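You operate a simulated robot arm through the tools that you are given. There is no shell and no other tool.

You run a simulated robot arm. Do the job below in one go: nothing can be reset, and whatever is moved stays where it is left.

## Task
Plug in the small column and run it up, then down again.
Fine: blue plug to the blue socket with the strip off; switch on, run with the white handset, up till the green lamp shows, then right down; off at the end.

Only the result counts: the job must be done as asked and must still hold three seconds after the hand-in. Knocking over, shifting, dropping, spilling or breaking anything else fails it.

## Robot
A 7-joint arm with a two-finger parallel gripper, fixed in place. Base frame: the origin is at the foot of the arm, x ahead of it, y to its left, z up; the work surface is at about z = 860. Lengths are in mm, angles in degrees, forces in N, time in s.
With the tool pointing down near the work surface it reaches from about 260 to 580 mm from the base axis. Its first joint turns from -166.0 to 166.0 degrees. Payload 3.4 kg.
The tool frame sits at the grasp point between the pads (the TCP): z along the fingers, y along the line on which they close. The tips reach 30 mm beyond it. Largest opening 94 mm; finger width 28, thickness 10; the body of the gripper, 50 by 96 mm, starts 55 mm behind the TCP.
Orientation is that of the tool frame in the base frame, as a unit quaternion [w, x, y, z]. With the fingers straight down and closing along the base's y, the tool's x points along the base's -x, its y along +y and its z along -z.

## Interface
- The arm moves only by the tool move_arm. Its argument "series" is a list that holds one entry, the list of rows, each a list of 7 numbers: the shift along the tool's x, y, z in mm, then the turn, a rotation vector about the tool's x, y, z in degrees, then the gripper command, from -1 (fully open) to 1 (shut), values between in proportion. In form: [[[x, y, z, ax, ay, az, jaw], ...]]. A call has 1 to 20 rows; each row is the pose to reach, as a shift and turn from the pose commanded when the call began, along the tool's axes at that moment. Rows are played at 5 a second. More than 50 mm and 8.6 degrees between two rows, or a gripper value outside its range, and nothing of the call is played. A pose out of reach is approached as far as the arm can. The call stops where the force on the tool passes 90 N (or 10 N more than at its start, if that is more) or the arm is blocked; 0.2 s more then pass. The fingers move at their own pace (about 72 mm/s each) and stop on an object; they squeeze with about 29 N. The grip force told is the motor's: it shows also when the fingers shut on nothing. Time passes only in rows, and 0.2 s behind the last, so rows that repeat a pose let the fingers close. The reply holds the time, the measured pose of the TCP, the force on the tool along the base axes, the opening and the grip force, in the units named above and with some noise, with the torque about the TCP (base axes, N m) and any sound that the robot's microphone picked up, and new pictures: "show" is both (left out), scene, wrist or none.
- Cameras (640 x 400 px; columns grow to the right, rows downward): "scene" is fixed at [48.4, -648.5, 1458.4]; the picture's right is [0.89, -0.46, 0.00], its down [-0.14, -0.27, -0.95] and it looks along [0.44, 0.84, -0.31] (base axes); focal length 340 px, centre (320, 200). "wrist" rides on the gripper at [76, 14, -103] in the tool frame; the picture's right is [-0.18, 0.98, 0.00], its down [-0.75, -0.14, -0.64] and it looks along [-0.63, -0.12, 0.77] (tool axes); focal length 243 px, centre (320, 200). There is no depth. A picture from a camera that has moved, and an enlarged one, comes with that camera's place and axes in the base frame and with its lens.
- move_column(by): slides the trunk up (or, below 0, down) by that many mm; the arm rides with it, the base frame stays. It gives what a move gives, with no picture.
- inspect(camera, box): a new picture of the part [left, top, right, bottom] of that camera's present view, enlarged. No time passes.
- job_done(): hands the job in; it is judged then, once.

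Places have to be worked out from the pictures, the camera data and where the tool is seen. Open the gripper and draw the arm clear of the work before you hand the job in, unless the task says otherwise.

The tools are called as a command line: name --argument value ..., lists and objects as JSON in quotes. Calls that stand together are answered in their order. move_arm: Moves the arm, as the interface text tells. Its arguments: {"type":"object","properties":{"series":{"type":"array","items":{"type":"array","items":{"type":"array","items":{"type":"number"}}}},"show":{"type":"string","enum":["both","scene","wrist","none"]}},"required":["series"]} The other tools are called the same way: move_column (by) slides the trunk up or down; inspect (camera, box) takes an enlarged picture of a part of a camera's view; job_done () hands the job in.

At the start:

```text
clock: 0.0
position: [400.3, 137.5, 1192.9]
ee_rot: [0.0, -0.001, 1.0, 0.0]
contact_force: [0.1, 0.0, 0.9]
moment: [-0.01, 0.01, 0.0]
gripper_width: 93.9
grip_force: 0.1
trunk travel left (down, up): [-325.0, 61.0]
```

scene: 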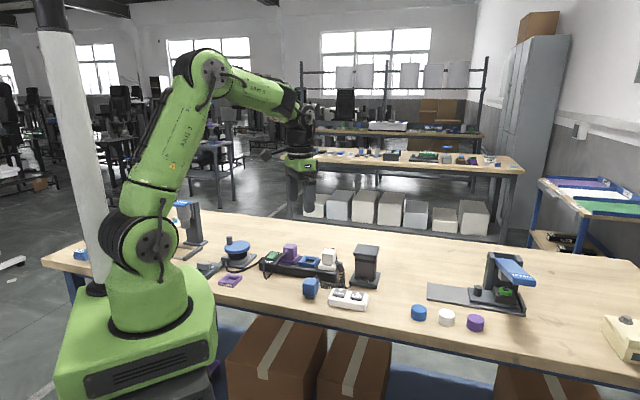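
wrist: 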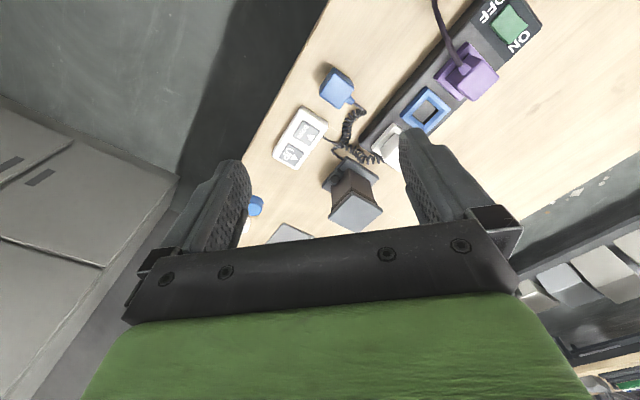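

I see a power strip with purple and white plugs in it, a free blue socket, a loose blue plug, and a white handset. I'll enlarge the views to read the details before I move.

inspect --camera "scene" --box '[180, 220, 400, 330]'

inspect --camera "wrist" --box '[240, 0, 560, 200]'

inspect --camera "scene" --box '[400, 230, 640, 380]'

```text
2.91 times, centred on (290, 275) of scene
camera zoom: at [48.4, -648.5, 1458.4], right [0.89, -0.46, 0.0], down [-0.14, -0.27, -0.95], along [0.44, 0.84, -0.31], focal length 988 px, centre (407, -18)
```

zoom: 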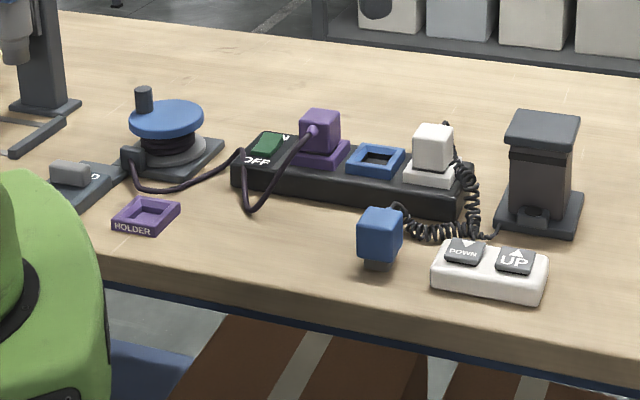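

```text
2.00 times, centred on (400, 100) of wrist
camera zoom: at [324.3, 151.0, 1295.6], right [0.18, 0.98, 0.0], down [0.75, -0.14, 0.64], along [0.63, -0.12, -0.77], focal length 485 px, centre (160, 400)
```

zoom: 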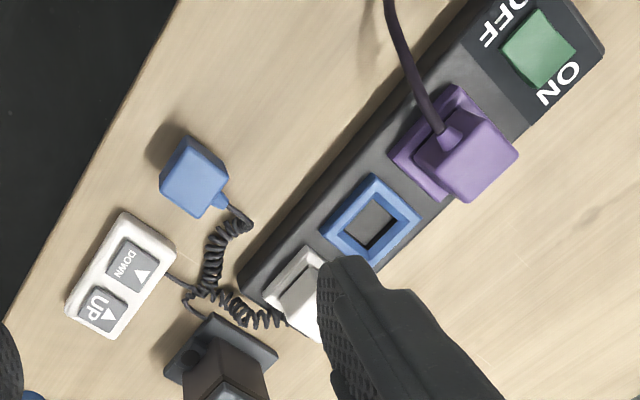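

```text
2.67 times, centred on (520, 305) of scene
camera zoom: at [48.4, -648.5, 1458.4], right [0.89, -0.46, 0.0], down [-0.14, -0.27, -0.95], along [0.44, 0.84, -0.31], focal length 906 px, centre (-213, -80)
```

zoom: 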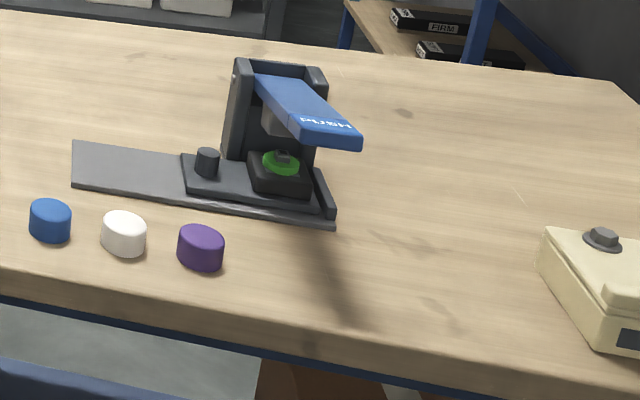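

Triangulating from both cameras gives these rough places: blue plug (440,160), blue socket (496,289), switch (395,387), handset (513,70). The strip runs at about -45° in base xy. I'll yaw the tool 45°, lining the closing axis up across the strip, and slide over for a better look at the switch.

move_arm --series '[[[0, 25, 0, 0, 0, 7.5, -1], [0, 50, 0, 0, 0, 15, -1], [0, 75, 0, 0, 0, 22.5, -1], [0, 100, 0, 0, 0, 30, -1], [0, 125, 0, 0, 0, 37.5, -1], [0, 150, 0, 0, 0, 45, -1], [0, 150, 0, 0, 0, 45, -1]]]'

```text
clock: 1.6
position: [402.4, 287.9, 1193.5]
ee_rot: [-0.001, 0.384, 0.924, 0.0]
contact_force: [-0.1, -0.2, 0.2]
moment: [0.02, 0.01, 0.0]
gripper_width: 94.1
grip_force: 0.1
trunk travel left (down, up): [-325.0, 61.0]
camera wrist: at [356.9, 351.0, 1295.7], right [0.83, 0.56, 0.0], down [0.43, -0.63, 0.64], along [0.36, -0.53, -0.77], focal length 243 px, centre (320, 200)
```

scene: 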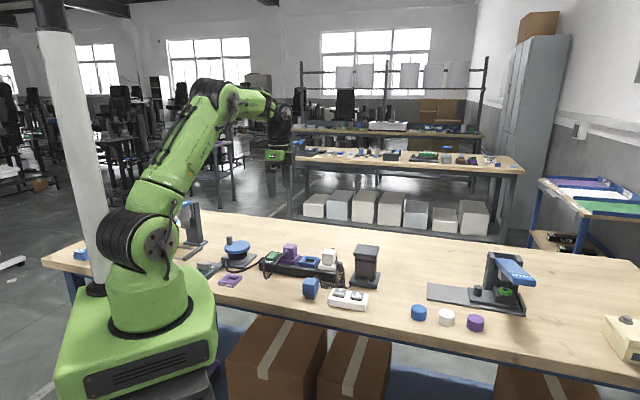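
wrist: 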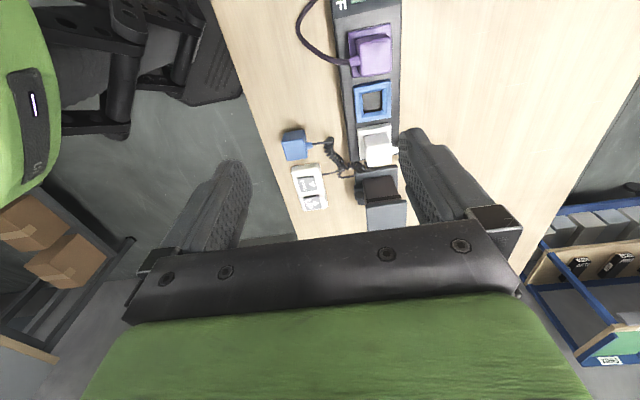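

The tool is now aligned with the strip. I'll back off along the tool's +x so the switch, the turntable and the holder come into the camera's view.

move_arm --series '[[[40, 0, 0, 0, 0, 0, -1], [80, 0, 20, 0, 0, 0, -1], [120, 0, 40, 0, 0, 0, -1], [120, 0, 40, 0, 0, 0, -1]]]' --show "wrist"

inspect --camera "wrist" --box '[220, 0, 460, 150]'

```text
clock: 2.6
position: [316.1, 372.9, 1151.3]
ee_rot: [0.0, 0.382, 0.924, 0.0]
contact_force: [0.4, 0.1, -1.3]
moment: [0.03, 0.0, 0.02]
gripper_width: 94.0
grip_force: 0.1
trunk travel left (down, up): [-325.0, 61.0]
camera wrist: at [272.1, 435.4, 1254.1], right [0.83, 0.56, 0.0], down [0.43, -0.63, 0.64], along [0.36, -0.53, -0.77], focal length 243 px, centre (320, 200)
```

wrist: 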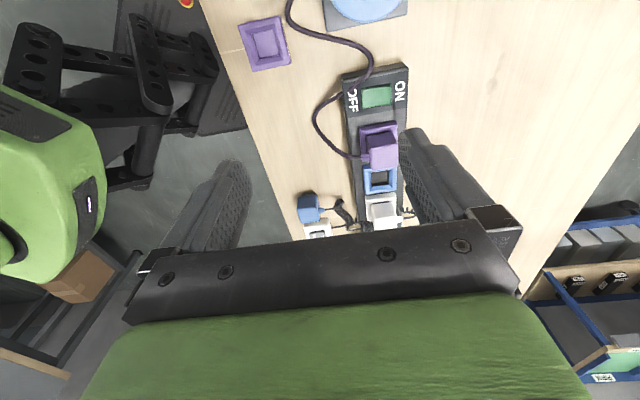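

```text
2.67 times, centred on (340, 75) of wrist
camera zoom: at [272.1, 435.4, 1254.1], right [0.83, 0.56, 0.0], down [0.43, -0.63, 0.64], along [0.36, -0.53, -0.77], focal length 647 px, centre (267, 533)
```

zoom: 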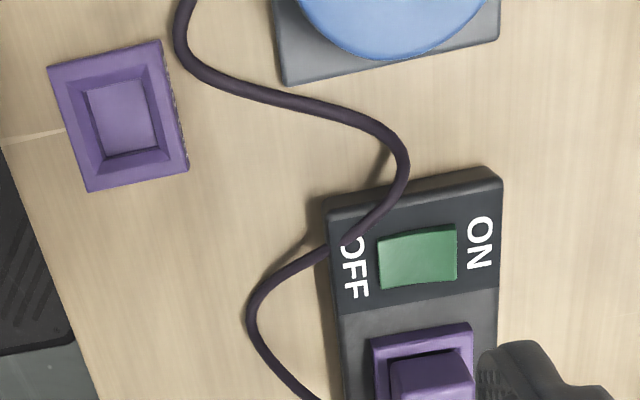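

The rocker lies across the strip, with OFF on the front side and ON on the rear side. I need a closer look at its tilt, so I'll zoom in on it from both cameras.

inspect --camera "scene" --box '[255, 240, 319, 280]'

inspect --camera "wrist" --box '[335, 60, 415, 110]'

inspect --camera "scene" --box '[320, 235, 400, 315]'

inspect --camera "scene" --box '[180, 230, 276, 290]'

```text
10.00 times, centred on (287, 260) of scene
camera zoom: at [48.4, -648.5, 1458.4], right [0.89, -0.46, 0.0], down [-0.14, -0.27, -0.95], along [0.44, 0.84, -0.31], focal length 3397 px, centre (650, -400)
```

zoom: 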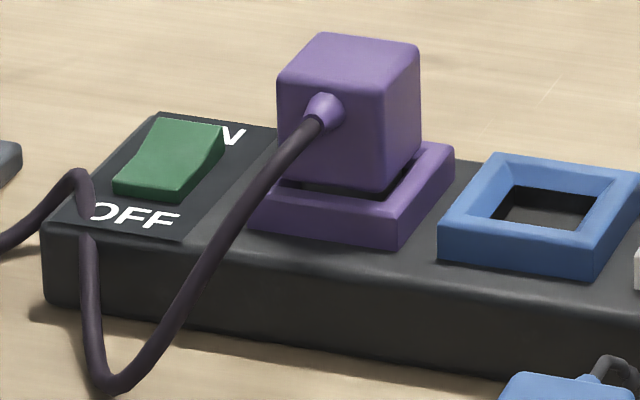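

```text
8.00 times, centred on (375, 85) of wrist
camera zoom: at [272.1, 435.4, 1254.1], right [0.83, 0.56, 0.0], down [0.43, -0.63, 0.64], along [0.36, -0.53, -0.77], focal length 1941 px, centre (-120, 1120)
```

zoom: 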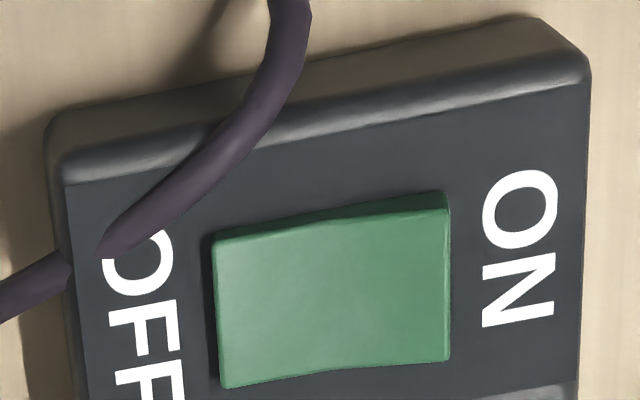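

```text
5.00 times, centred on (360, 275) of scene
camera zoom: at [48.4, -648.5, 1458.4], right [0.89, -0.46, 0.0], down [-0.14, -0.27, -0.95], along [0.44, 0.84, -0.31], focal length 1698 px, centre (120, -175)
```

zoom: 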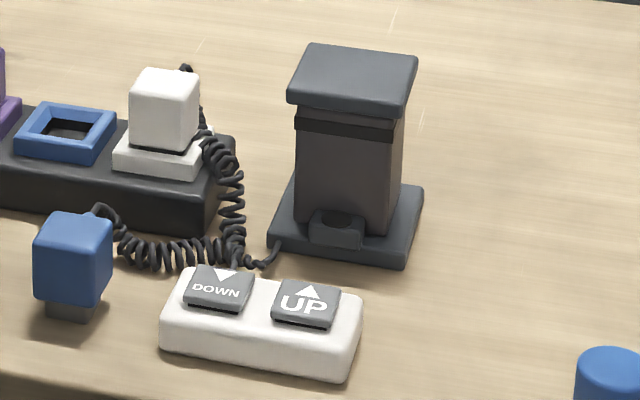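

```text
6.67 times, centred on (228, 260) of scene
camera zoom: at [48.4, -648.5, 1458.4], right [0.89, -0.46, 0.0], down [-0.14, -0.27, -0.95], along [0.44, 0.84, -0.31], focal length 2264 px, centre (933, -200)
```

zoom: 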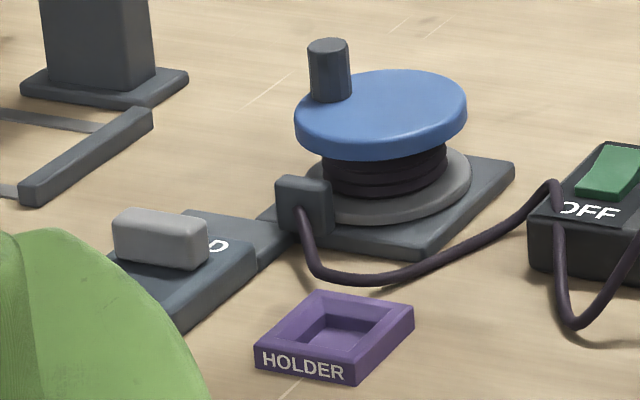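

The rocker's ON end is raised, so the strip is off now, as it needs to be for plugging in. Next I'll move above the blue plug for a closer look at its pose and orientation.

move_arm --series '[[[-40, -11, 17, 0, 0, 0, -1], [-80, -21, 33, 0, 0, 0, -1], [-120, -32, 50, 0, 0, 0, -1], [-160, -43, 67, 0, 0, 0, -1], [-200, -54, 83, 0, 0, 0, -1], [-240, -64, 100, 0, 0, 0, -1], [-240, -64, 100, 0, 0, 0, -1]]]'

inspect --camera "wrist" --box '[220, 0, 420, 200]'

```text
clock: 4.2
position: [441.4, 158.6, 1052.3]
ee_rot: [-0.001, 0.382, 0.924, 0.0]
contact_force: [0.0, -0.3, -0.5]
moment: [0.01, 0.01, 0.0]
gripper_width: 94.0
grip_force: 0.0
trunk travel left (down, up): [-325.0, 61.0]
camera wrist: at [396.9, 220.9, 1155.4], right [0.82, 0.57, 0.0], down [0.43, -0.63, 0.64], along [0.36, -0.53, -0.77], focal length 243 px, centre (320, 200)
```

scene: 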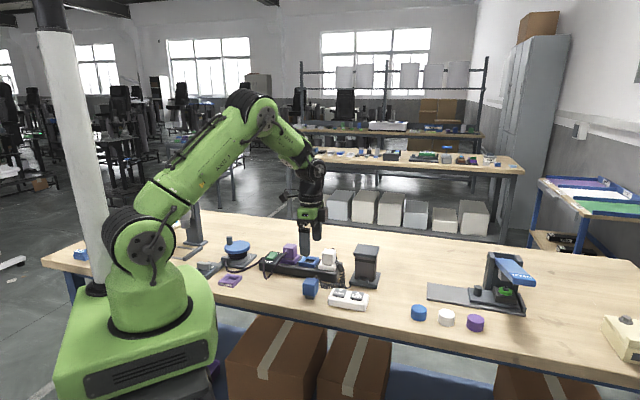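
wrist: 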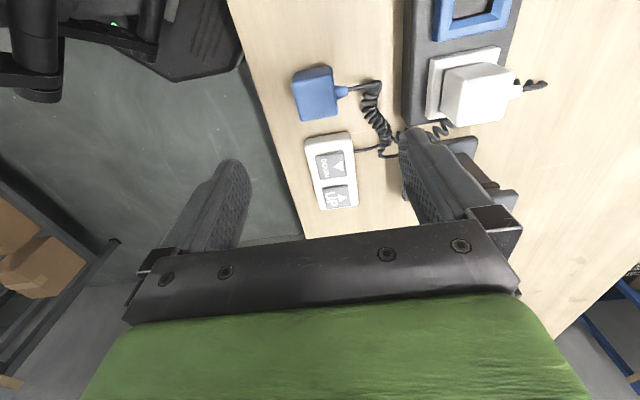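

```text
2.00 times, centred on (320, 100) of wrist
camera zoom: at [396.9, 220.9, 1155.4], right [0.82, 0.57, 0.0], down [0.43, -0.63, 0.64], along [0.36, -0.53, -0.77], focal length 485 px, centre (320, 400)
```

zoom: 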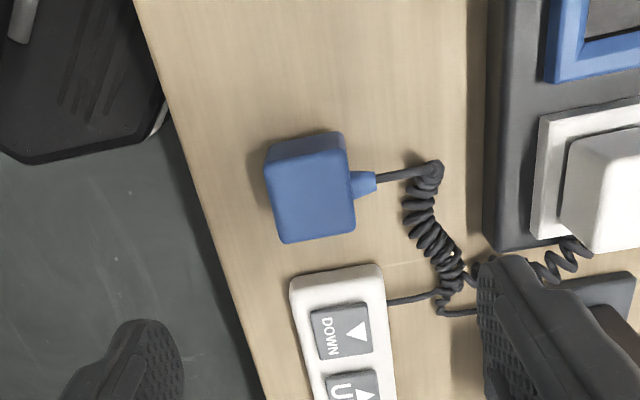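

The plug stands upright at about (437,155), roughly 37 mm square with its top near z 908. It is turned about 45°, and its cord leaves towards (+x,+y). I should grip the two cordless faces, which also suits the strip (about 66 mm socket pitch), so I'll turn the tool -90° about its axis.

move_arm --series '[[[0, 0, 0, 0, 0, -7.5, -1], [0, 0, 0, 0, 0, -15, -1], [0, 0, 0, 0, 0, -22.5, -1], [0, 0, 0, 0, 0, -30, -1], [0, 0, 0, 0, 0, -37.5, -1], [0, 0, 0, 0, 0, -45, -1], [0, 0, 0, 0, 0, -52.5, -1], [0, 0, 0, 0, 0, -60, -1], [0, 0, 0, 0, 0, -67.5, -1], [0, 0, 0, 0, 0, -75, -1], [0, 0, 0, 0, 0, -82.5, -1], [0, 0, 0, 0, 0, -90, -1], [0, 0, 0, 0, 0, -90, -1]]]' --show "wrist"

inspect --camera "wrist" --box '[220, 0, 420, 200]'

inspect --camera "scene" --box '[295, 265, 335, 305]'

```text
clock: 7.0
position: [440.9, 157.0, 1051.7]
ee_rot: [0.0, -0.384, 0.923, 0.0]
contact_force: [0.1, 0.6, -0.5]
moment: [-0.06, -0.02, 0.03]
gripper_width: 93.8
grip_force: 0.1
trunk travel left (down, up): [-325.0, 61.0]
camera wrist: at [376.4, 112.6, 1155.6], right [-0.57, 0.82, 0.0], down [0.63, 0.43, 0.64], along [0.53, 0.36, -0.77], focal length 243 px, centre (320, 200)
```

wrist: 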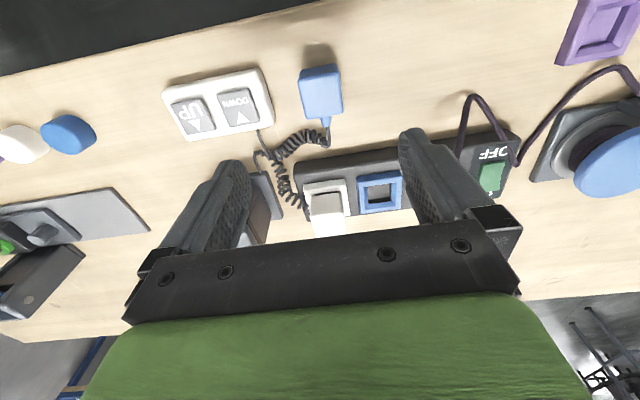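

```text
2.00 times, centred on (320, 100) of wrist
camera zoom: at [376.4, 112.6, 1155.6], right [-0.57, 0.82, 0.0], down [0.63, 0.43, 0.64], along [0.53, 0.36, -0.77], focal length 485 px, centre (320, 400)
```

zoom: 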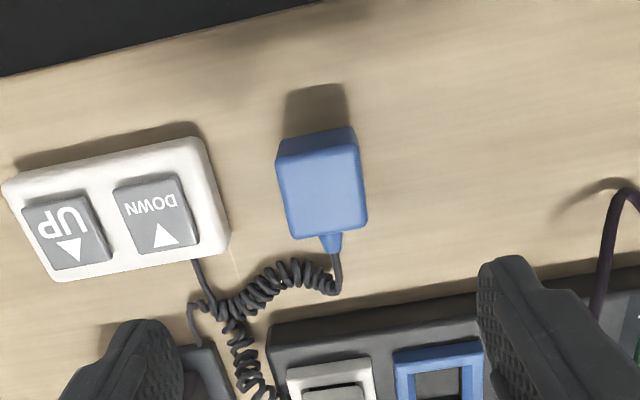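

```text
10.00 times, centred on (315, 285) of scene
camera zoom: at [48.4, -648.5, 1458.4], right [0.89, -0.46, 0.0], down [-0.14, -0.27, -0.95], along [0.44, 0.84, -0.31], focal length 3397 px, centre (370, -650)
```

zoom: 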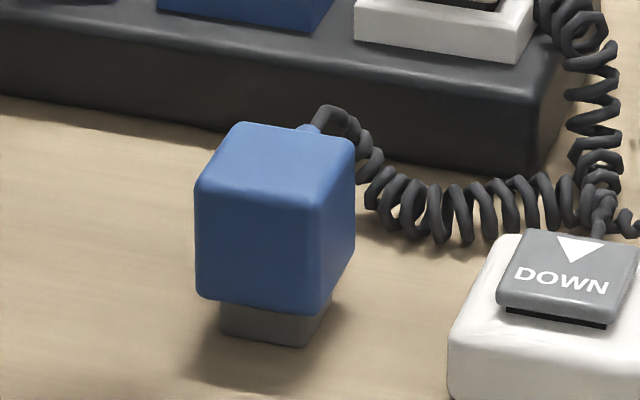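

Both views agree: plug centre (437,155), body z from about 875 to 910, with a prong roughly 15 mm tall under it. I'll narrow the jaws to about 60 mm to keep clear of the handset, centre over the plug and go down partway to check.

move_arm --series '[[[4.2, 1.4, 20, 0, 0, 0, -0.28], [4.2, 1.4, 45, 0, 0, 0, -0.28], [4.2, 1.4, 70, 0, 0, 0, -0.28], [4.2, 1.4, 90, 0, 0, 0, -0.28], [4.2, 1.4, 90, 0, 0, 0, -0.28]]]'

inspect --camera "wrist" --box '[200, 60, 440, 260]'

inspect --camera "scene" --box '[280, 230, 360, 310]'

```text
clock: 8.2
position: [438.2, 156.1, 964.2]
ee_rot: [-0.001, -0.385, 0.923, 0.001]
contact_force: [0.9, 0.0, 1.1]
moment: [0.02, 0.0, -0.04]
gripper_width: 60.3
grip_force: 0.1
trunk travel left (down, up): [-325.0, 61.0]
camera wrist: at [372.9, 111.3, 1066.4], right [-0.57, 0.82, 0.0], down [0.63, 0.43, 0.64], along [0.53, 0.36, -0.77], focal length 243 px, centre (320, 200)
```

scene: 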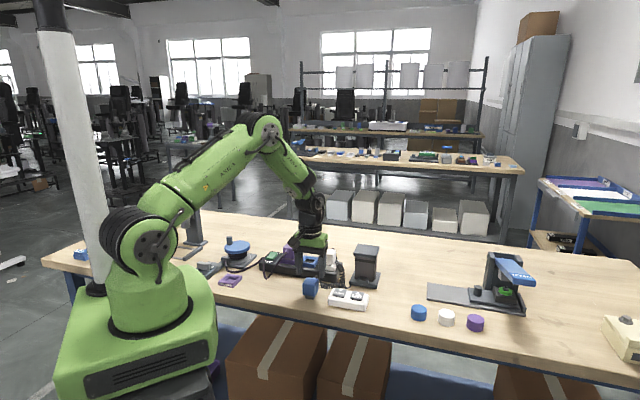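
wrist: 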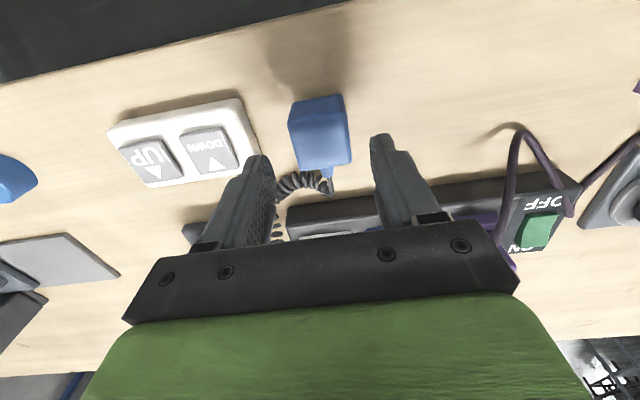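

```text
2.00 times, centred on (320, 160) of wrist
camera zoom: at [372.9, 111.3, 1066.4], right [-0.57, 0.82, 0.0], down [0.63, 0.43, 0.64], along [0.53, 0.36, -0.77], focal length 485 px, centre (320, 280)
```

zoom: 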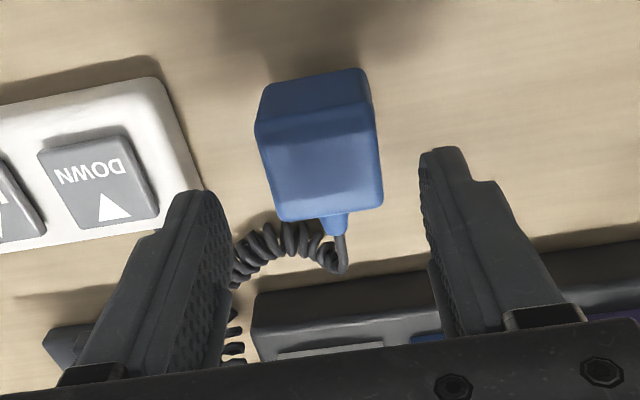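

```text
5.00 times, centred on (320, 270) of scene
camera zoom: at [48.4, -648.5, 1458.4], right [0.89, -0.46, 0.0], down [-0.14, -0.27, -0.95], along [0.44, 0.84, -0.31], focal length 1698 px, centre (320, -150)
```

zoom: 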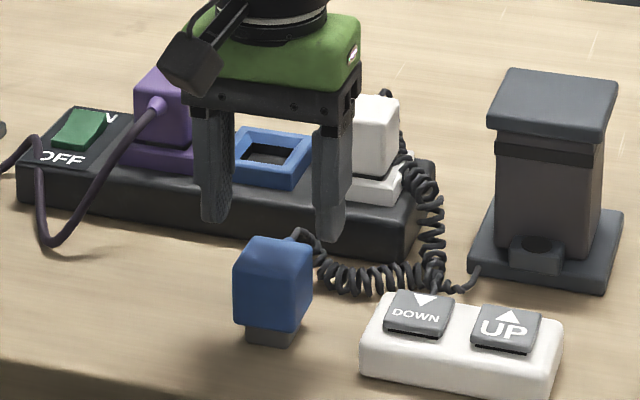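

The plug is centred between the fingers. I'll go straight down to about z 906, leaving the tips about 2 mm above the bottom of the plug body, and close gently.

move_arm --series '[[[1.5, 0.2, 20, 0, 0, 0, -0.28], [1.5, 0.2, 40, 0, 0, 0, -0.28], [1.5, 0.2, 57.5, 0, 0, 0, -0.28], [1.5, 0.2, 57.5, 0, 0, 0, -0.28]]]'

inspect --camera "scene" --box '[280, 230, 360, 310]'

```text
clock: 9.2
position: [435.0, 155.1, 904.9]
ee_rot: [0.001, -0.383, 0.924, 0.0]
contact_force: [-0.3, 0.2, 0.0]
moment: [-0.01, 0.01, -0.03]
gripper_width: 60.1
grip_force: 0.1
trunk travel left (down, up): [-325.0, 61.0]
camera wrist: at [371.1, 109.9, 1007.9], right [-0.57, 0.82, 0.0], down [0.63, 0.43, 0.64], along [0.53, 0.36, -0.77], focal length 243 px, centre (320, 200)
```

scene: 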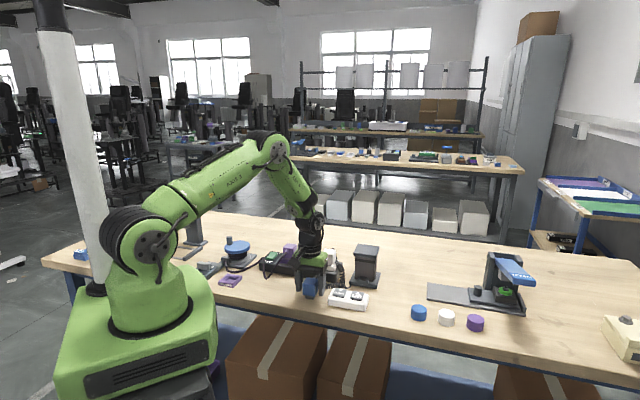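
wrist: 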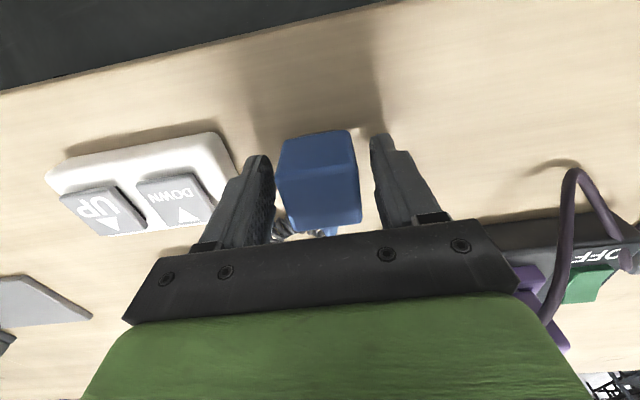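

```text
5.00 times, centred on (320, 270) of scene
camera zoom: at [48.4, -648.5, 1458.4], right [0.89, -0.46, 0.0], down [-0.14, -0.27, -0.95], along [0.44, 0.84, -0.31], focal length 1698 px, centre (320, -150)
```

zoom: 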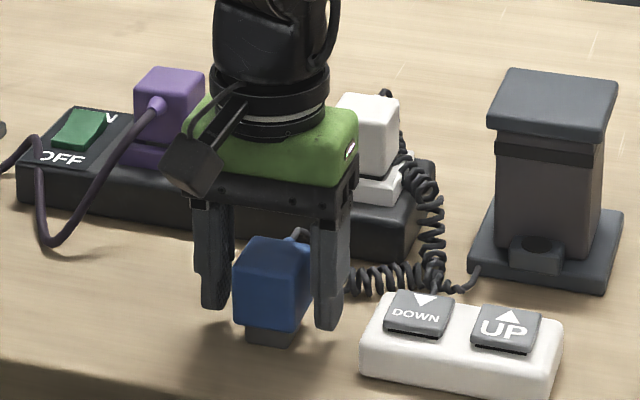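

The fingers straddle the plug, so I'll close on it and lift it a little to check the grip.

move_arm --series '[[[0, 0, 0, 0, 0, 0, 0.2], [0, 0, 0, 0, 0, 0, 1], [0, 0, 0, 0, 0, 0, 1], [0, 0, 0, 0, 0, 0, 1], [0, 0, 0, 0, 0, 0, 1]]]' --show "wrist"

move_arm --series '[[[0, 0, -15, 0, 0, 0, 1], [0, 0, -40, 0, 0, 0, 1], [0, 0, -65, 0, 0, 0, 1], [0, 0, -90, 0, 0, 0, 1], [0, 0, -90, 0, 0, 0, 1]]]'

inspect --camera "scene" --box '[270, 210, 370, 310]'

inspect --camera "wrist" --box '[200, 60, 440, 260]'

```text
clock: 10.4
position: [436.3, 154.5, 905.9]
ee_rot: [0.0, -0.383, 0.924, 0.0]
contact_force: [0.8, -0.6, -0.2]
moment: [-0.02, 0.01, -0.01]
gripper_width: 43.6
grip_force: 29.3
trunk travel left (down, up): [-325.0, 61.0]
camera wrist: at [371.2, 110.0, 1007.9], right [-0.57, 0.82, 0.0], down [0.63, 0.43, 0.64], along [0.53, 0.36, -0.77], focal length 243 px, centre (320, 200)
```

wrist: 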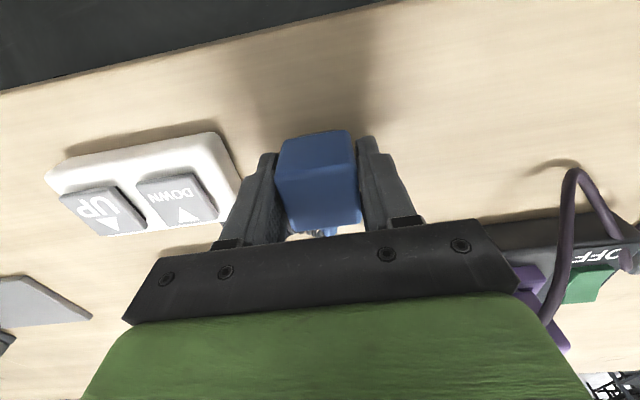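

```text
clock: 11.6
position: [436.8, 153.7, 994.8]
ee_rot: [0.001, -0.383, 0.924, 0.001]
contact_force: [-0.3, -0.4, -0.9]
moment: [-0.02, 0.0, 0.0]
gripper_width: 43.7
grip_force: 29.7
trunk travel left (down, up): [-325.0, 61.0]
camera wrist: at [372.1, 108.1, 1098.0], right [-0.57, 0.82, 0.0], down [0.63, 0.43, 0.64], along [0.53, 0.36, -0.77], focal length 243 px, centre (320, 200)
```

scene: 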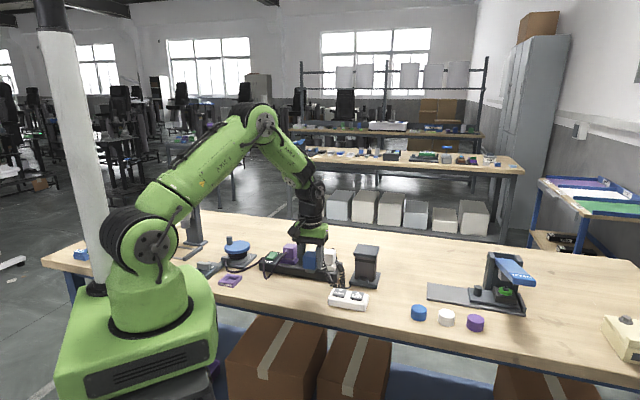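
wrist: 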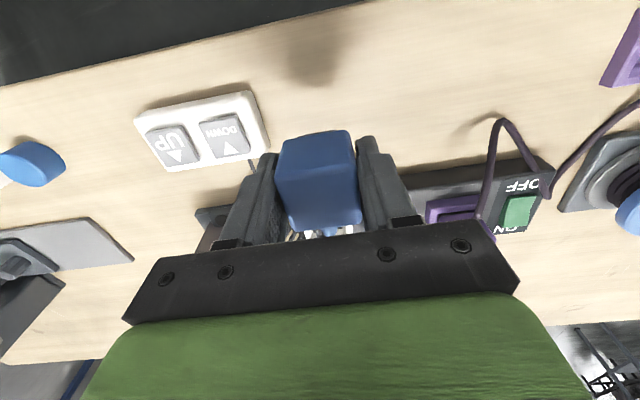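

```text
4.00 times, centred on (320, 260) of scene
camera zoom: at [48.4, -648.5, 1458.4], right [0.89, -0.46, 0.0], down [-0.14, -0.27, -0.95], along [0.44, 0.84, -0.31], focal length 1359 px, centre (320, -40)
```

zoom: 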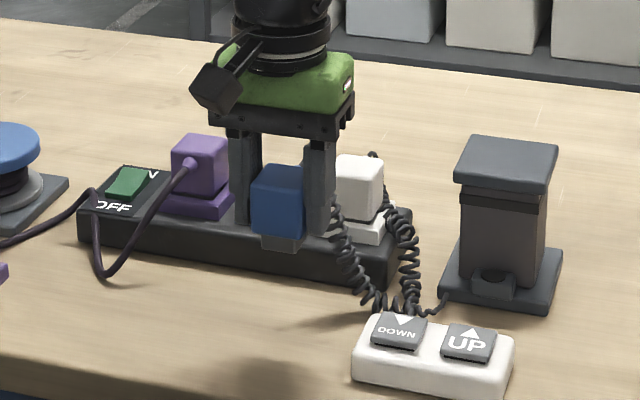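

```text
2.00 times, centred on (320, 160) of wrist
camera zoom: at [372.1, 108.1, 1098.0], right [-0.57, 0.82, 0.0], down [0.63, 0.43, 0.64], along [0.53, 0.36, -0.77], focal length 485 px, centre (320, 280)
```

zoom: 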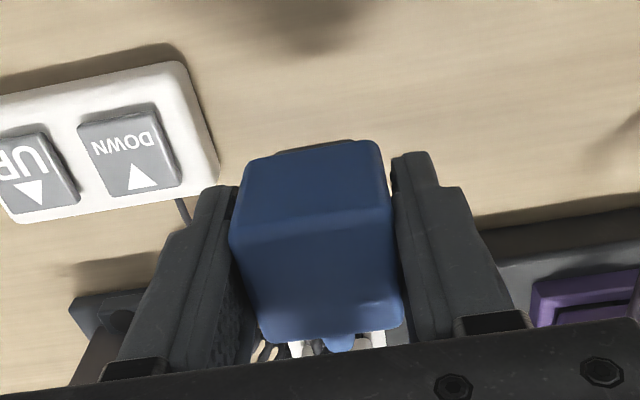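

The plug is gripped (opening 43.7 mm) and lifted cleanly. I'll raise it and carry it above the blue socket, about 150 mm over it, so the socket stays visible just above the held plug in the wrist view.

move_arm --series '[[[0, 0, -30, 0, 0, 0, 1], [0, 0, -65, 0, 0, 0, 1], [-35, 14, -65, 0, 0, 0, 1], [-70, 28, -65, 0, 0, 0, 1], [-105, 41, -65, 0, 0, 0, 1], [-138, 54, -65, 0, 0, 0, 1], [-138, 54, -65, 0, 0, 0, 1], [-138, 54, -65, 0, 0, 0, 1]]]'

inspect --camera "wrist" --box '[220, 0, 420, 200]'

inspect --camera "scene" --box '[250, 200, 390, 310]'

```text
clock: 13.4
position: [493.9, 291.7, 1059.8]
ee_rot: [-0.001, -0.384, 0.923, -0.001]
contact_force: [0.7, 0.1, -0.8]
moment: [-0.06, -0.02, 0.0]
gripper_width: 43.6
grip_force: 28.6
trunk travel left (down, up): [-325.0, 61.0]
camera wrist: at [430.1, 246.3, 1163.0], right [-0.57, 0.82, 0.0], down [0.63, 0.43, 0.64], along [0.53, 0.36, -0.77], focal length 243 px, centre (320, 200)
```

scene: 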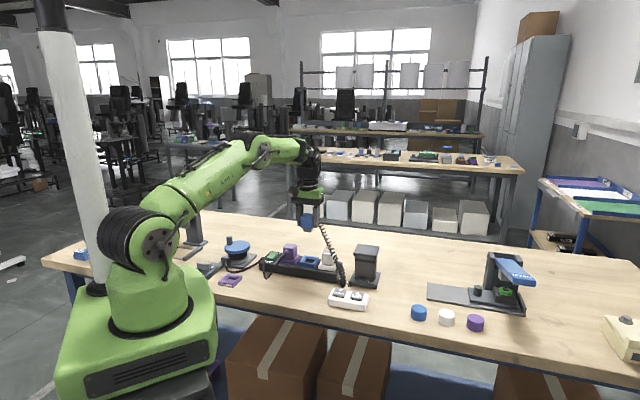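
wrist: 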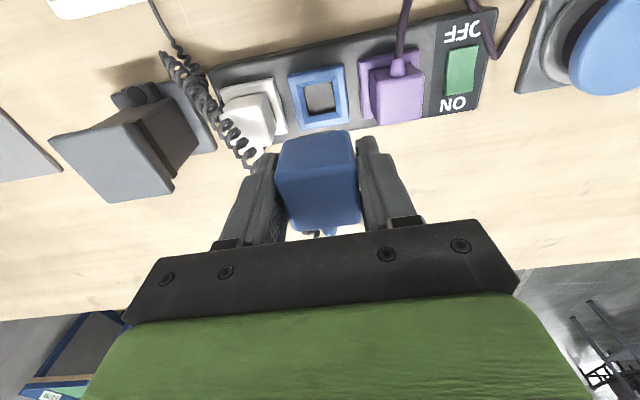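

```text
2.00 times, centred on (320, 100) of wrist
camera zoom: at [430.1, 246.3, 1163.0], right [-0.57, 0.82, 0.0], down [0.63, 0.43, 0.64], along [0.53, 0.36, -0.77], focal length 485 px, centre (320, 400)
```

zoom: 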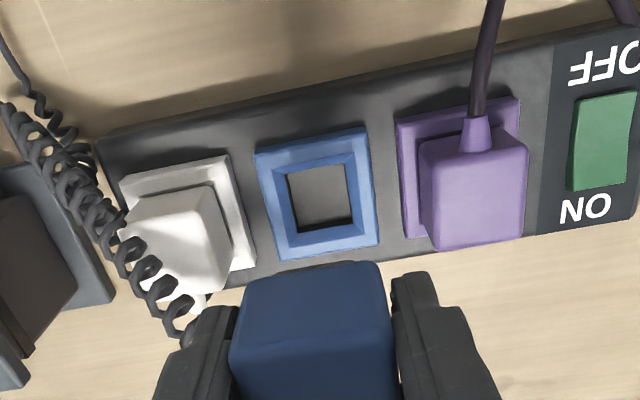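

```text
3.64 times, centred on (320, 255) of scene
camera zoom: at [48.4, -648.5, 1458.4], right [0.89, -0.46, 0.0], down [-0.14, -0.27, -0.95], along [0.44, 0.84, -0.31], focal length 1235 px, centre (320, 0)
```

zoom: 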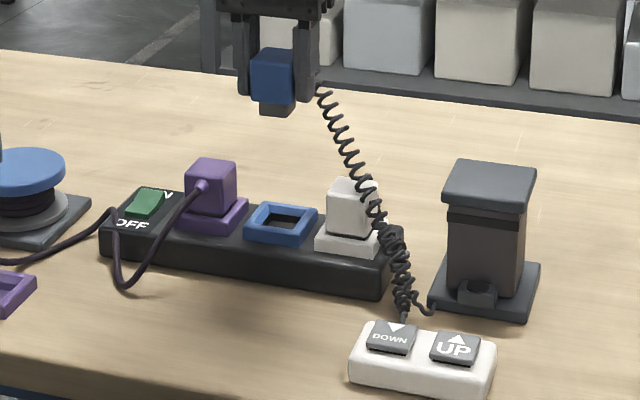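

I have a clear view of the free blue socket: centre about (499.5,292), frame top about z 901, aligned with the tool to within about 1°. I'll nudge over it and lower until the prong is about 8 mm above the frame, then check from both cameras.

move_arm --series '[[[-3.5, -1.5, 25, 0, 0, 0, 1], [-3.5, -1.5, 50, 0, 0, 0, 1], [-3.5, -1.5, 75, 0, 0, 0, 1], [-3.5, -1.5, 95, 0, 0, 0, 1], [-3.5, -1.5, 104, 0, 0, 0, 1], [-3.5, -1.5, 104, 0, 0, 0, 1], [-3.5, -1.5, 104, 0, 0, 0, 1]]]'

inspect --camera "wrist" --box '[240, 60, 400, 220]'

inspect --camera "scene" --box '[280, 230, 340, 290]'

```text
clock: 15.0
position: [499.1, 292.2, 954.8]
ee_rot: [0.0, -0.384, 0.923, 0.0]
contact_force: [-0.1, 0.2, -0.1]
moment: [0.02, 0.03, -0.01]
gripper_width: 43.8
grip_force: 28.9
trunk travel left (down, up): [-325.0, 61.0]
camera wrist: at [434.2, 247.5, 1058.4], right [-0.57, 0.82, 0.0], down [0.63, 0.43, 0.64], along [0.53, 0.36, -0.77], focal length 243 px, centre (320, 200)
```

scene: 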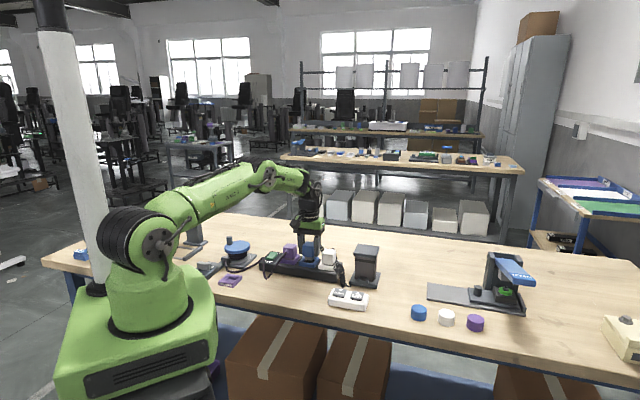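
wrist: 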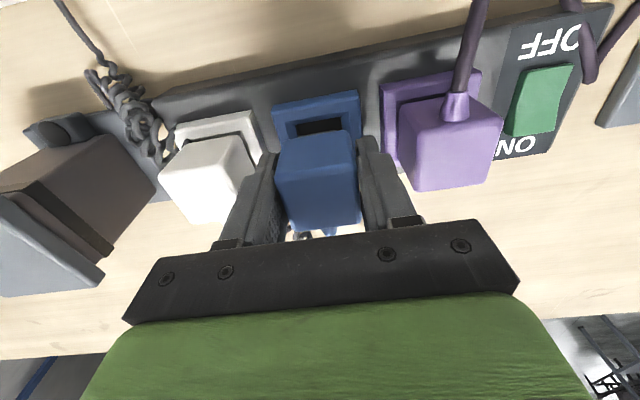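

```text
2.50 times, centred on (320, 140) of wrist
camera zoom: at [434.2, 247.5, 1058.4], right [-0.57, 0.82, 0.0], down [0.63, 0.43, 0.64], along [0.53, 0.36, -0.77], focal length 606 px, centre (320, 350)
```

zoom: 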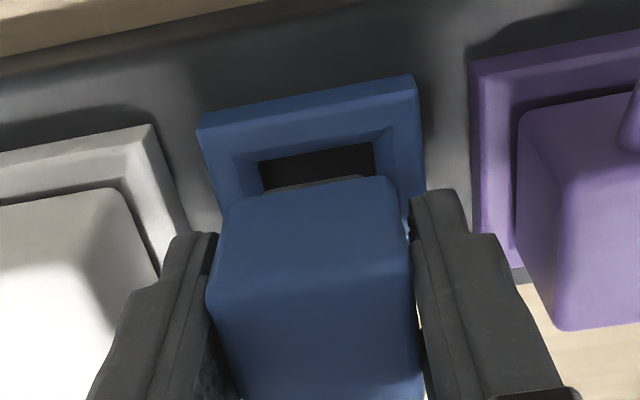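

```text
6.67 times, centred on (310, 260) of scene
camera zoom: at [48.4, -648.5, 1458.4], right [0.89, -0.46, 0.0], down [-0.14, -0.27, -0.95], along [0.44, 0.84, -0.31], focal length 2264 px, centre (387, -200)
```

zoom: 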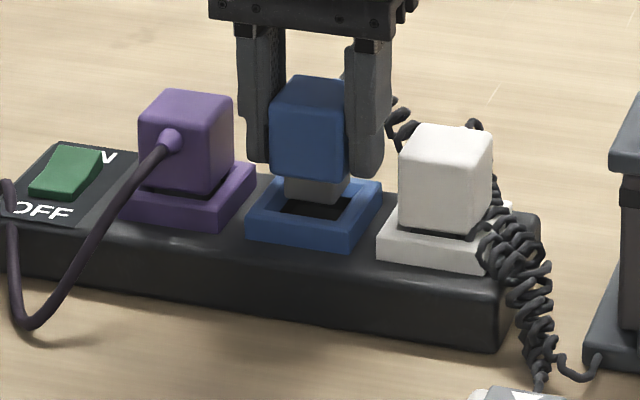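

From both cameras the prong sits over the hole: lateral error is within about 1 mm, and the hole is about 31 mm wide against a 26 mm prong. I'll lower slowly and watch the force.

move_arm --series '[[[0, 0, 4, 0, 0, 0, 1], [0, 0, 8, 0, 0, 0, 1], [0, 0, 11, 0, 0, 0, 1], [0, 0, 14, 0, 0, 0, 1], [0, 0, 14, 0, 0, 0, 1]]]' --show "none"

inspect --camera "scene" --box '[280, 230, 340, 290]'

inspect --camera "wrist" --box '[240, 60, 400, 220]'

```text
clock: 16.2
position: [500.2, 292.5, 940.3]
ee_rot: [-0.003, -0.383, 0.924, 0.0]
contact_force: [-1.3, -0.1, -5.5]
moment: [-0.03, 0.03, -0.02]
gripper_width: 44.0
grip_force: 28.8
trunk travel left (down, up): [-325.0, 61.0]
```

```text
6.67 times, centred on (310, 260) of scene
camera zoom: at [48.4, -648.5, 1458.4], right [0.89, -0.46, 0.0], down [-0.14, -0.27, -0.95], along [0.44, 0.84, -0.31], focal length 2264 px, centre (387, -200)
```

zoom: 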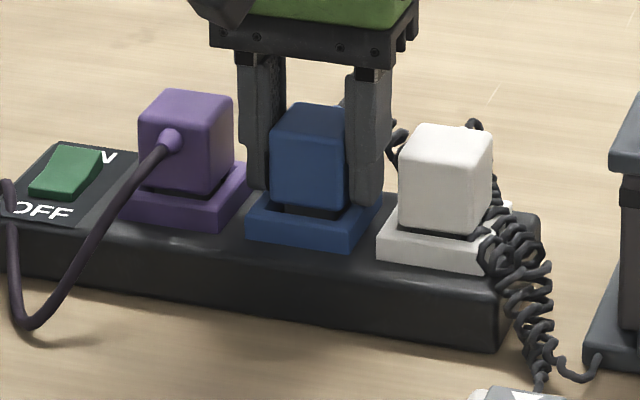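

```text
2.50 times, centred on (320, 140) of wrist
camera zoom: at [434.4, 247.2, 1043.7], right [-0.57, 0.82, 0.0], down [0.63, 0.44, 0.64], along [0.53, 0.36, -0.77], focal length 606 px, centre (320, 350)
```

zoom: 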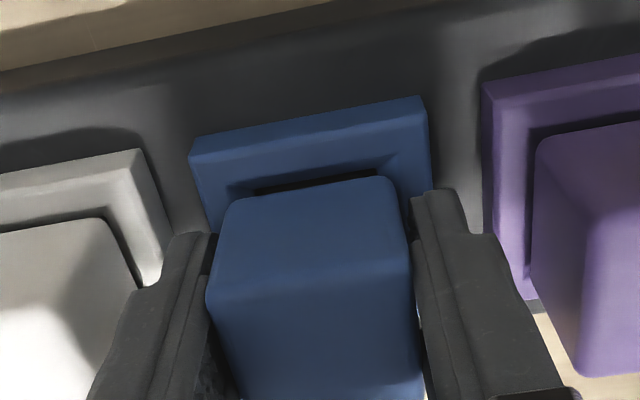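

The prong is entering with only slight contact force. I'll keep pushing down in small steps until it seats.

move_arm --series '[[[0, 0, 2, 0, 0, 0, 1], [0, 0, 4, 0, 0, 0, 1], [0, 0, 6, 0, 0, 0, 1], [0, 0, 6, 0, 0, 0, 1]]]' --show "none"

inspect --camera "scene" --box '[280, 230, 340, 290]'

```text
clock: 17.2
position: [498.5, 291.8, 939.6]
ee_rot: [0.003, -0.383, 0.924, 0.001]
contact_force: [0.1, 0.4, 18.3]
moment: [-0.02, 0.08, 0.02]
gripper_width: 43.6
grip_force: 29.4
trunk travel left (down, up): [-325.0, 61.0]
```

```text
6.67 times, centred on (310, 260) of scene
camera zoom: at [48.4, -648.5, 1458.4], right [0.89, -0.46, 0.0], down [-0.14, -0.27, -0.95], along [0.44, 0.84, -0.31], focal length 2264 px, centre (387, -200)
```

zoom: 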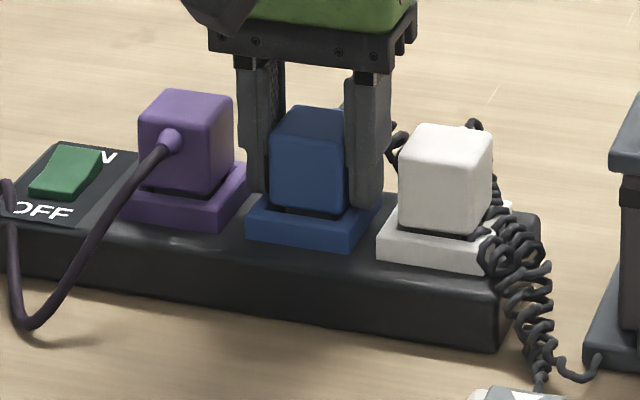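

Upward force has reached 18 N and z has stopped at about 939.6. I'll compare how deep it sits against the two neighbouring plugs.

inspect --camera "scene" --box '[286, 245, 346, 275]'

inspect --camera "wrist" --box '[200, 60, 440, 220]'

```text
10.67 times, centred on (316, 260) of scene
camera zoom: at [48.4, -648.5, 1458.4], right [0.89, -0.46, 0.0], down [-0.14, -0.27, -0.95], along [0.44, 0.84, -0.31], focal length 3623 px, centre (363, -440)
```

zoom: 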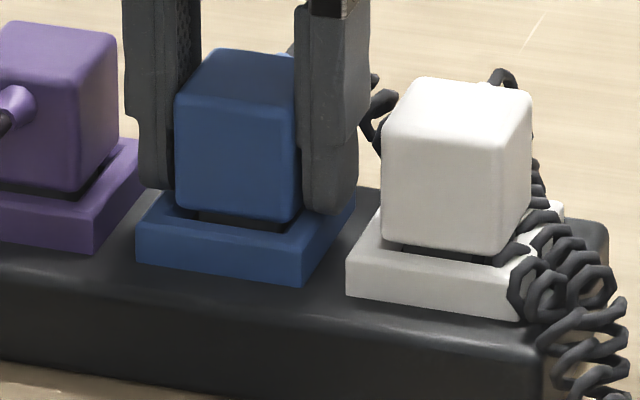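

```text
2.50 times, centred on (320, 140) of wrist
camera zoom: at [433.1, 246.4, 1041.2], right [-0.57, 0.82, 0.0], down [0.63, 0.43, 0.65], along [0.53, 0.37, -0.76], focal length 606 px, centre (320, 350)
```

zoom: 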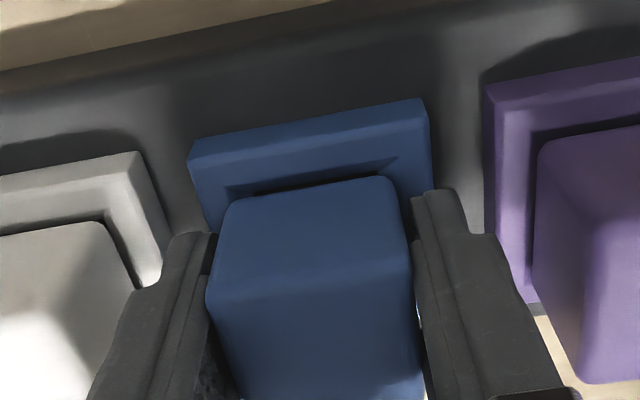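

The blue plug's gap to its frame now looks like the purple and white ones. I'll press a bit harder to be sure it is fully home.

move_arm --series '[[[0, 0, 3, 0, 0, 0, 1], [0, 0, 6, 0, 0, 0, 1], [0, 0, 9, 0, 0, 0, 1], [0, 0, 9, 0, 0, 0, 1]]]' --show "none"

inspect --camera "scene" --box '[286, 245, 346, 275]'

```text
clock: 18.2
position: [498.2, 291.2, 939.5]
ee_rot: [0.011, -0.384, 0.923, 0.002]
contact_force: [-3.0, -2.9, 65.8]
moment: [0.41, 1.75, -0.13]
gripper_width: 43.5
grip_force: 29.1
trunk travel left (down, up): [-325.0, 61.0]
```

```text
10.67 times, centred on (316, 260) of scene
camera zoom: at [48.4, -648.5, 1458.4], right [0.89, -0.46, 0.0], down [-0.14, -0.27, -0.95], along [0.44, 0.84, -0.31], focal length 3623 px, centre (363, -440)
```

zoom: 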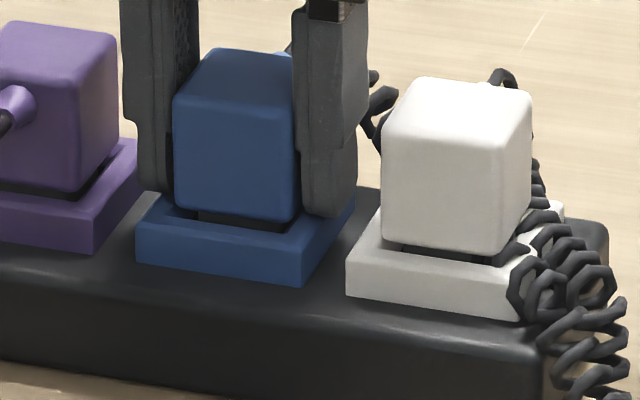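

The corners of all three plug bodies lie on one straight line, so the blue plug is at the same depth as its neighbours and fully seated. I'll take the downward load off, open just enough to clear the neighbours, and rise straight up.

move_arm --series '[[[0, 0, -6, 0, 0, 0, 1], [0, 0, -13, 0, 0, 0, 1], [0, 0, -13, 0, 0, 0, 1]]]' --show "none"

move_arm --series '[[[0, 0, 0, 0, 0, 0, -0.15], [0, 0, 0, 0, 0, 0, -0.15], [0, 0, 0, 0, 0, 0, -0.15]]]' --show "none"

inspect --camera "scene" --box '[280, 230, 340, 290]'

inspect --camera "wrist" --box '[200, 60, 440, 220]'

```text
clock: 19.0
position: [496.3, 291.1, 938.4]
ee_rot: [-0.004, -0.382, 0.924, 0.0]
contact_force: [-0.4, -0.8, 0.7]
moment: [-0.02, 0.01, 0.01]
gripper_width: 43.9
grip_force: 29.0
trunk travel left (down, up): [-325.0, 61.0]
```

```text
clock: 19.8
position: [497.5, 292.5, 939.9]
ee_rot: [-0.001, -0.384, 0.923, 0.001]
contact_force: [0.0, 0.2, -0.2]
moment: [-0.01, 0.01, -0.03]
gripper_width: 54.4
grip_force: 0.1
trunk travel left (down, up): [-325.0, 61.0]
```

```text
6.67 times, centred on (310, 260) of scene
camera zoom: at [48.4, -648.5, 1458.4], right [0.89, -0.46, 0.0], down [-0.14, -0.27, -0.95], along [0.44, 0.84, -0.31], focal length 2264 px, centre (387, -200)
```

zoom: 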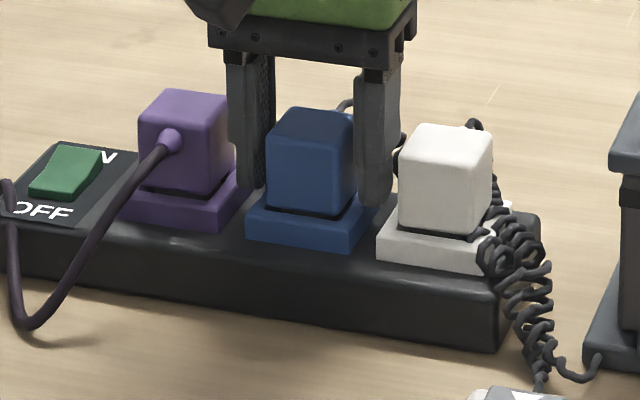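

```text
2.50 times, centred on (320, 140) of wrist
camera zoom: at [433.5, 247.2, 1043.2], right [-0.57, 0.82, 0.0], down [0.63, 0.43, 0.64], along [0.53, 0.36, -0.77], focal length 606 px, centre (320, 350)
```

zoom: 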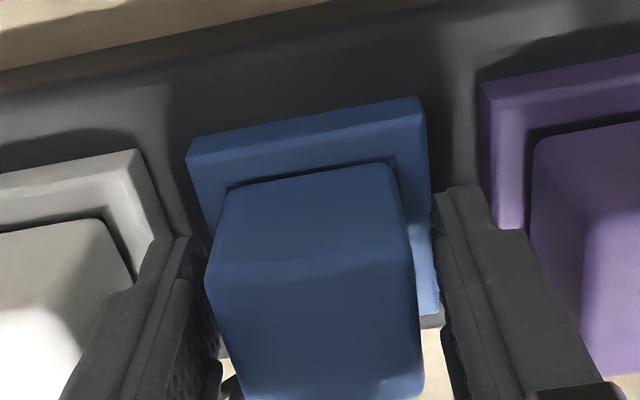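

Released; the plug stays seated. I'll rise straight up out of the gap between plugs first, then turn +90° on the way over to the switch.

move_arm --series '[[[0, 0, -20, 0, 0, 0, -0.15], [0, 0, -50, 0, 0, 0, -0.15], [0, 0, -80, 0, 0, 0, -0.15], [0, 0, -110, 0, 0, 0, -0.15]]]'

inspect --camera "wrist" --box '[200, 0, 520, 200]'

```text
clock: 20.8
position: [496.0, 291.4, 1051.0]
ee_rot: [0.0, -0.384, 0.924, 0.001]
contact_force: [-0.7, -0.3, 0.0]
moment: [-0.01, -0.05, -0.02]
gripper_width: 53.8
grip_force: 0.0
trunk travel left (down, up): [-325.0, 61.0]
camera wrist: at [431.8, 246.0, 1154.3], right [-0.57, 0.82, 0.0], down [0.63, 0.43, 0.64], along [0.53, 0.36, -0.77], focal length 243 px, centre (320, 200)
```

scene: 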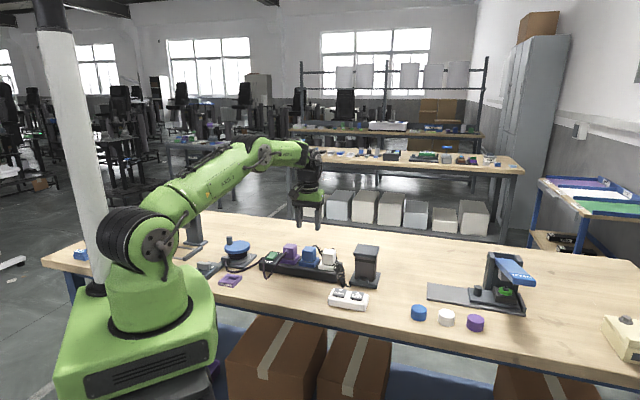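
wrist: 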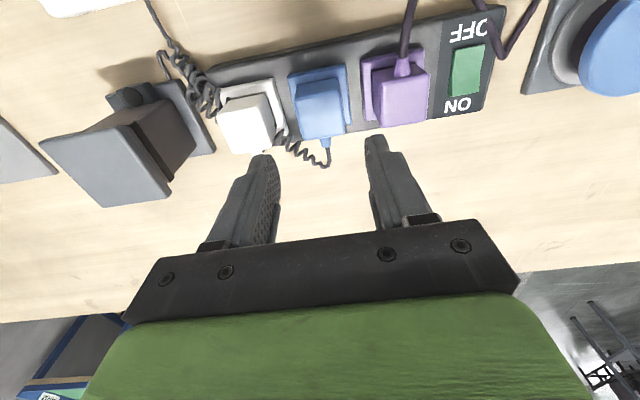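

```text
2.00 times, centred on (360, 100) of wrist
camera zoom: at [431.8, 246.0, 1154.3], right [-0.57, 0.82, 0.0], down [0.63, 0.43, 0.64], along [0.53, 0.36, -0.77], focal length 485 px, centre (240, 400)
```

zoom: 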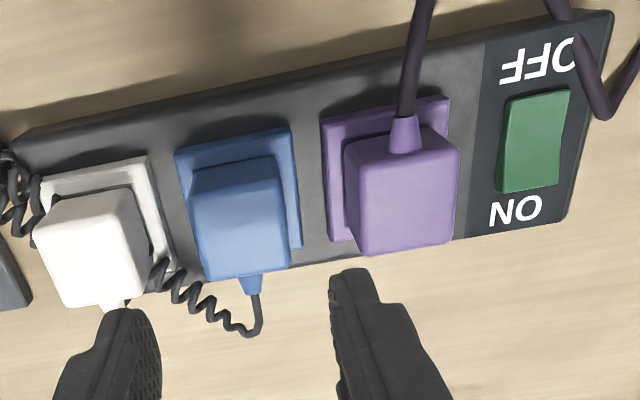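

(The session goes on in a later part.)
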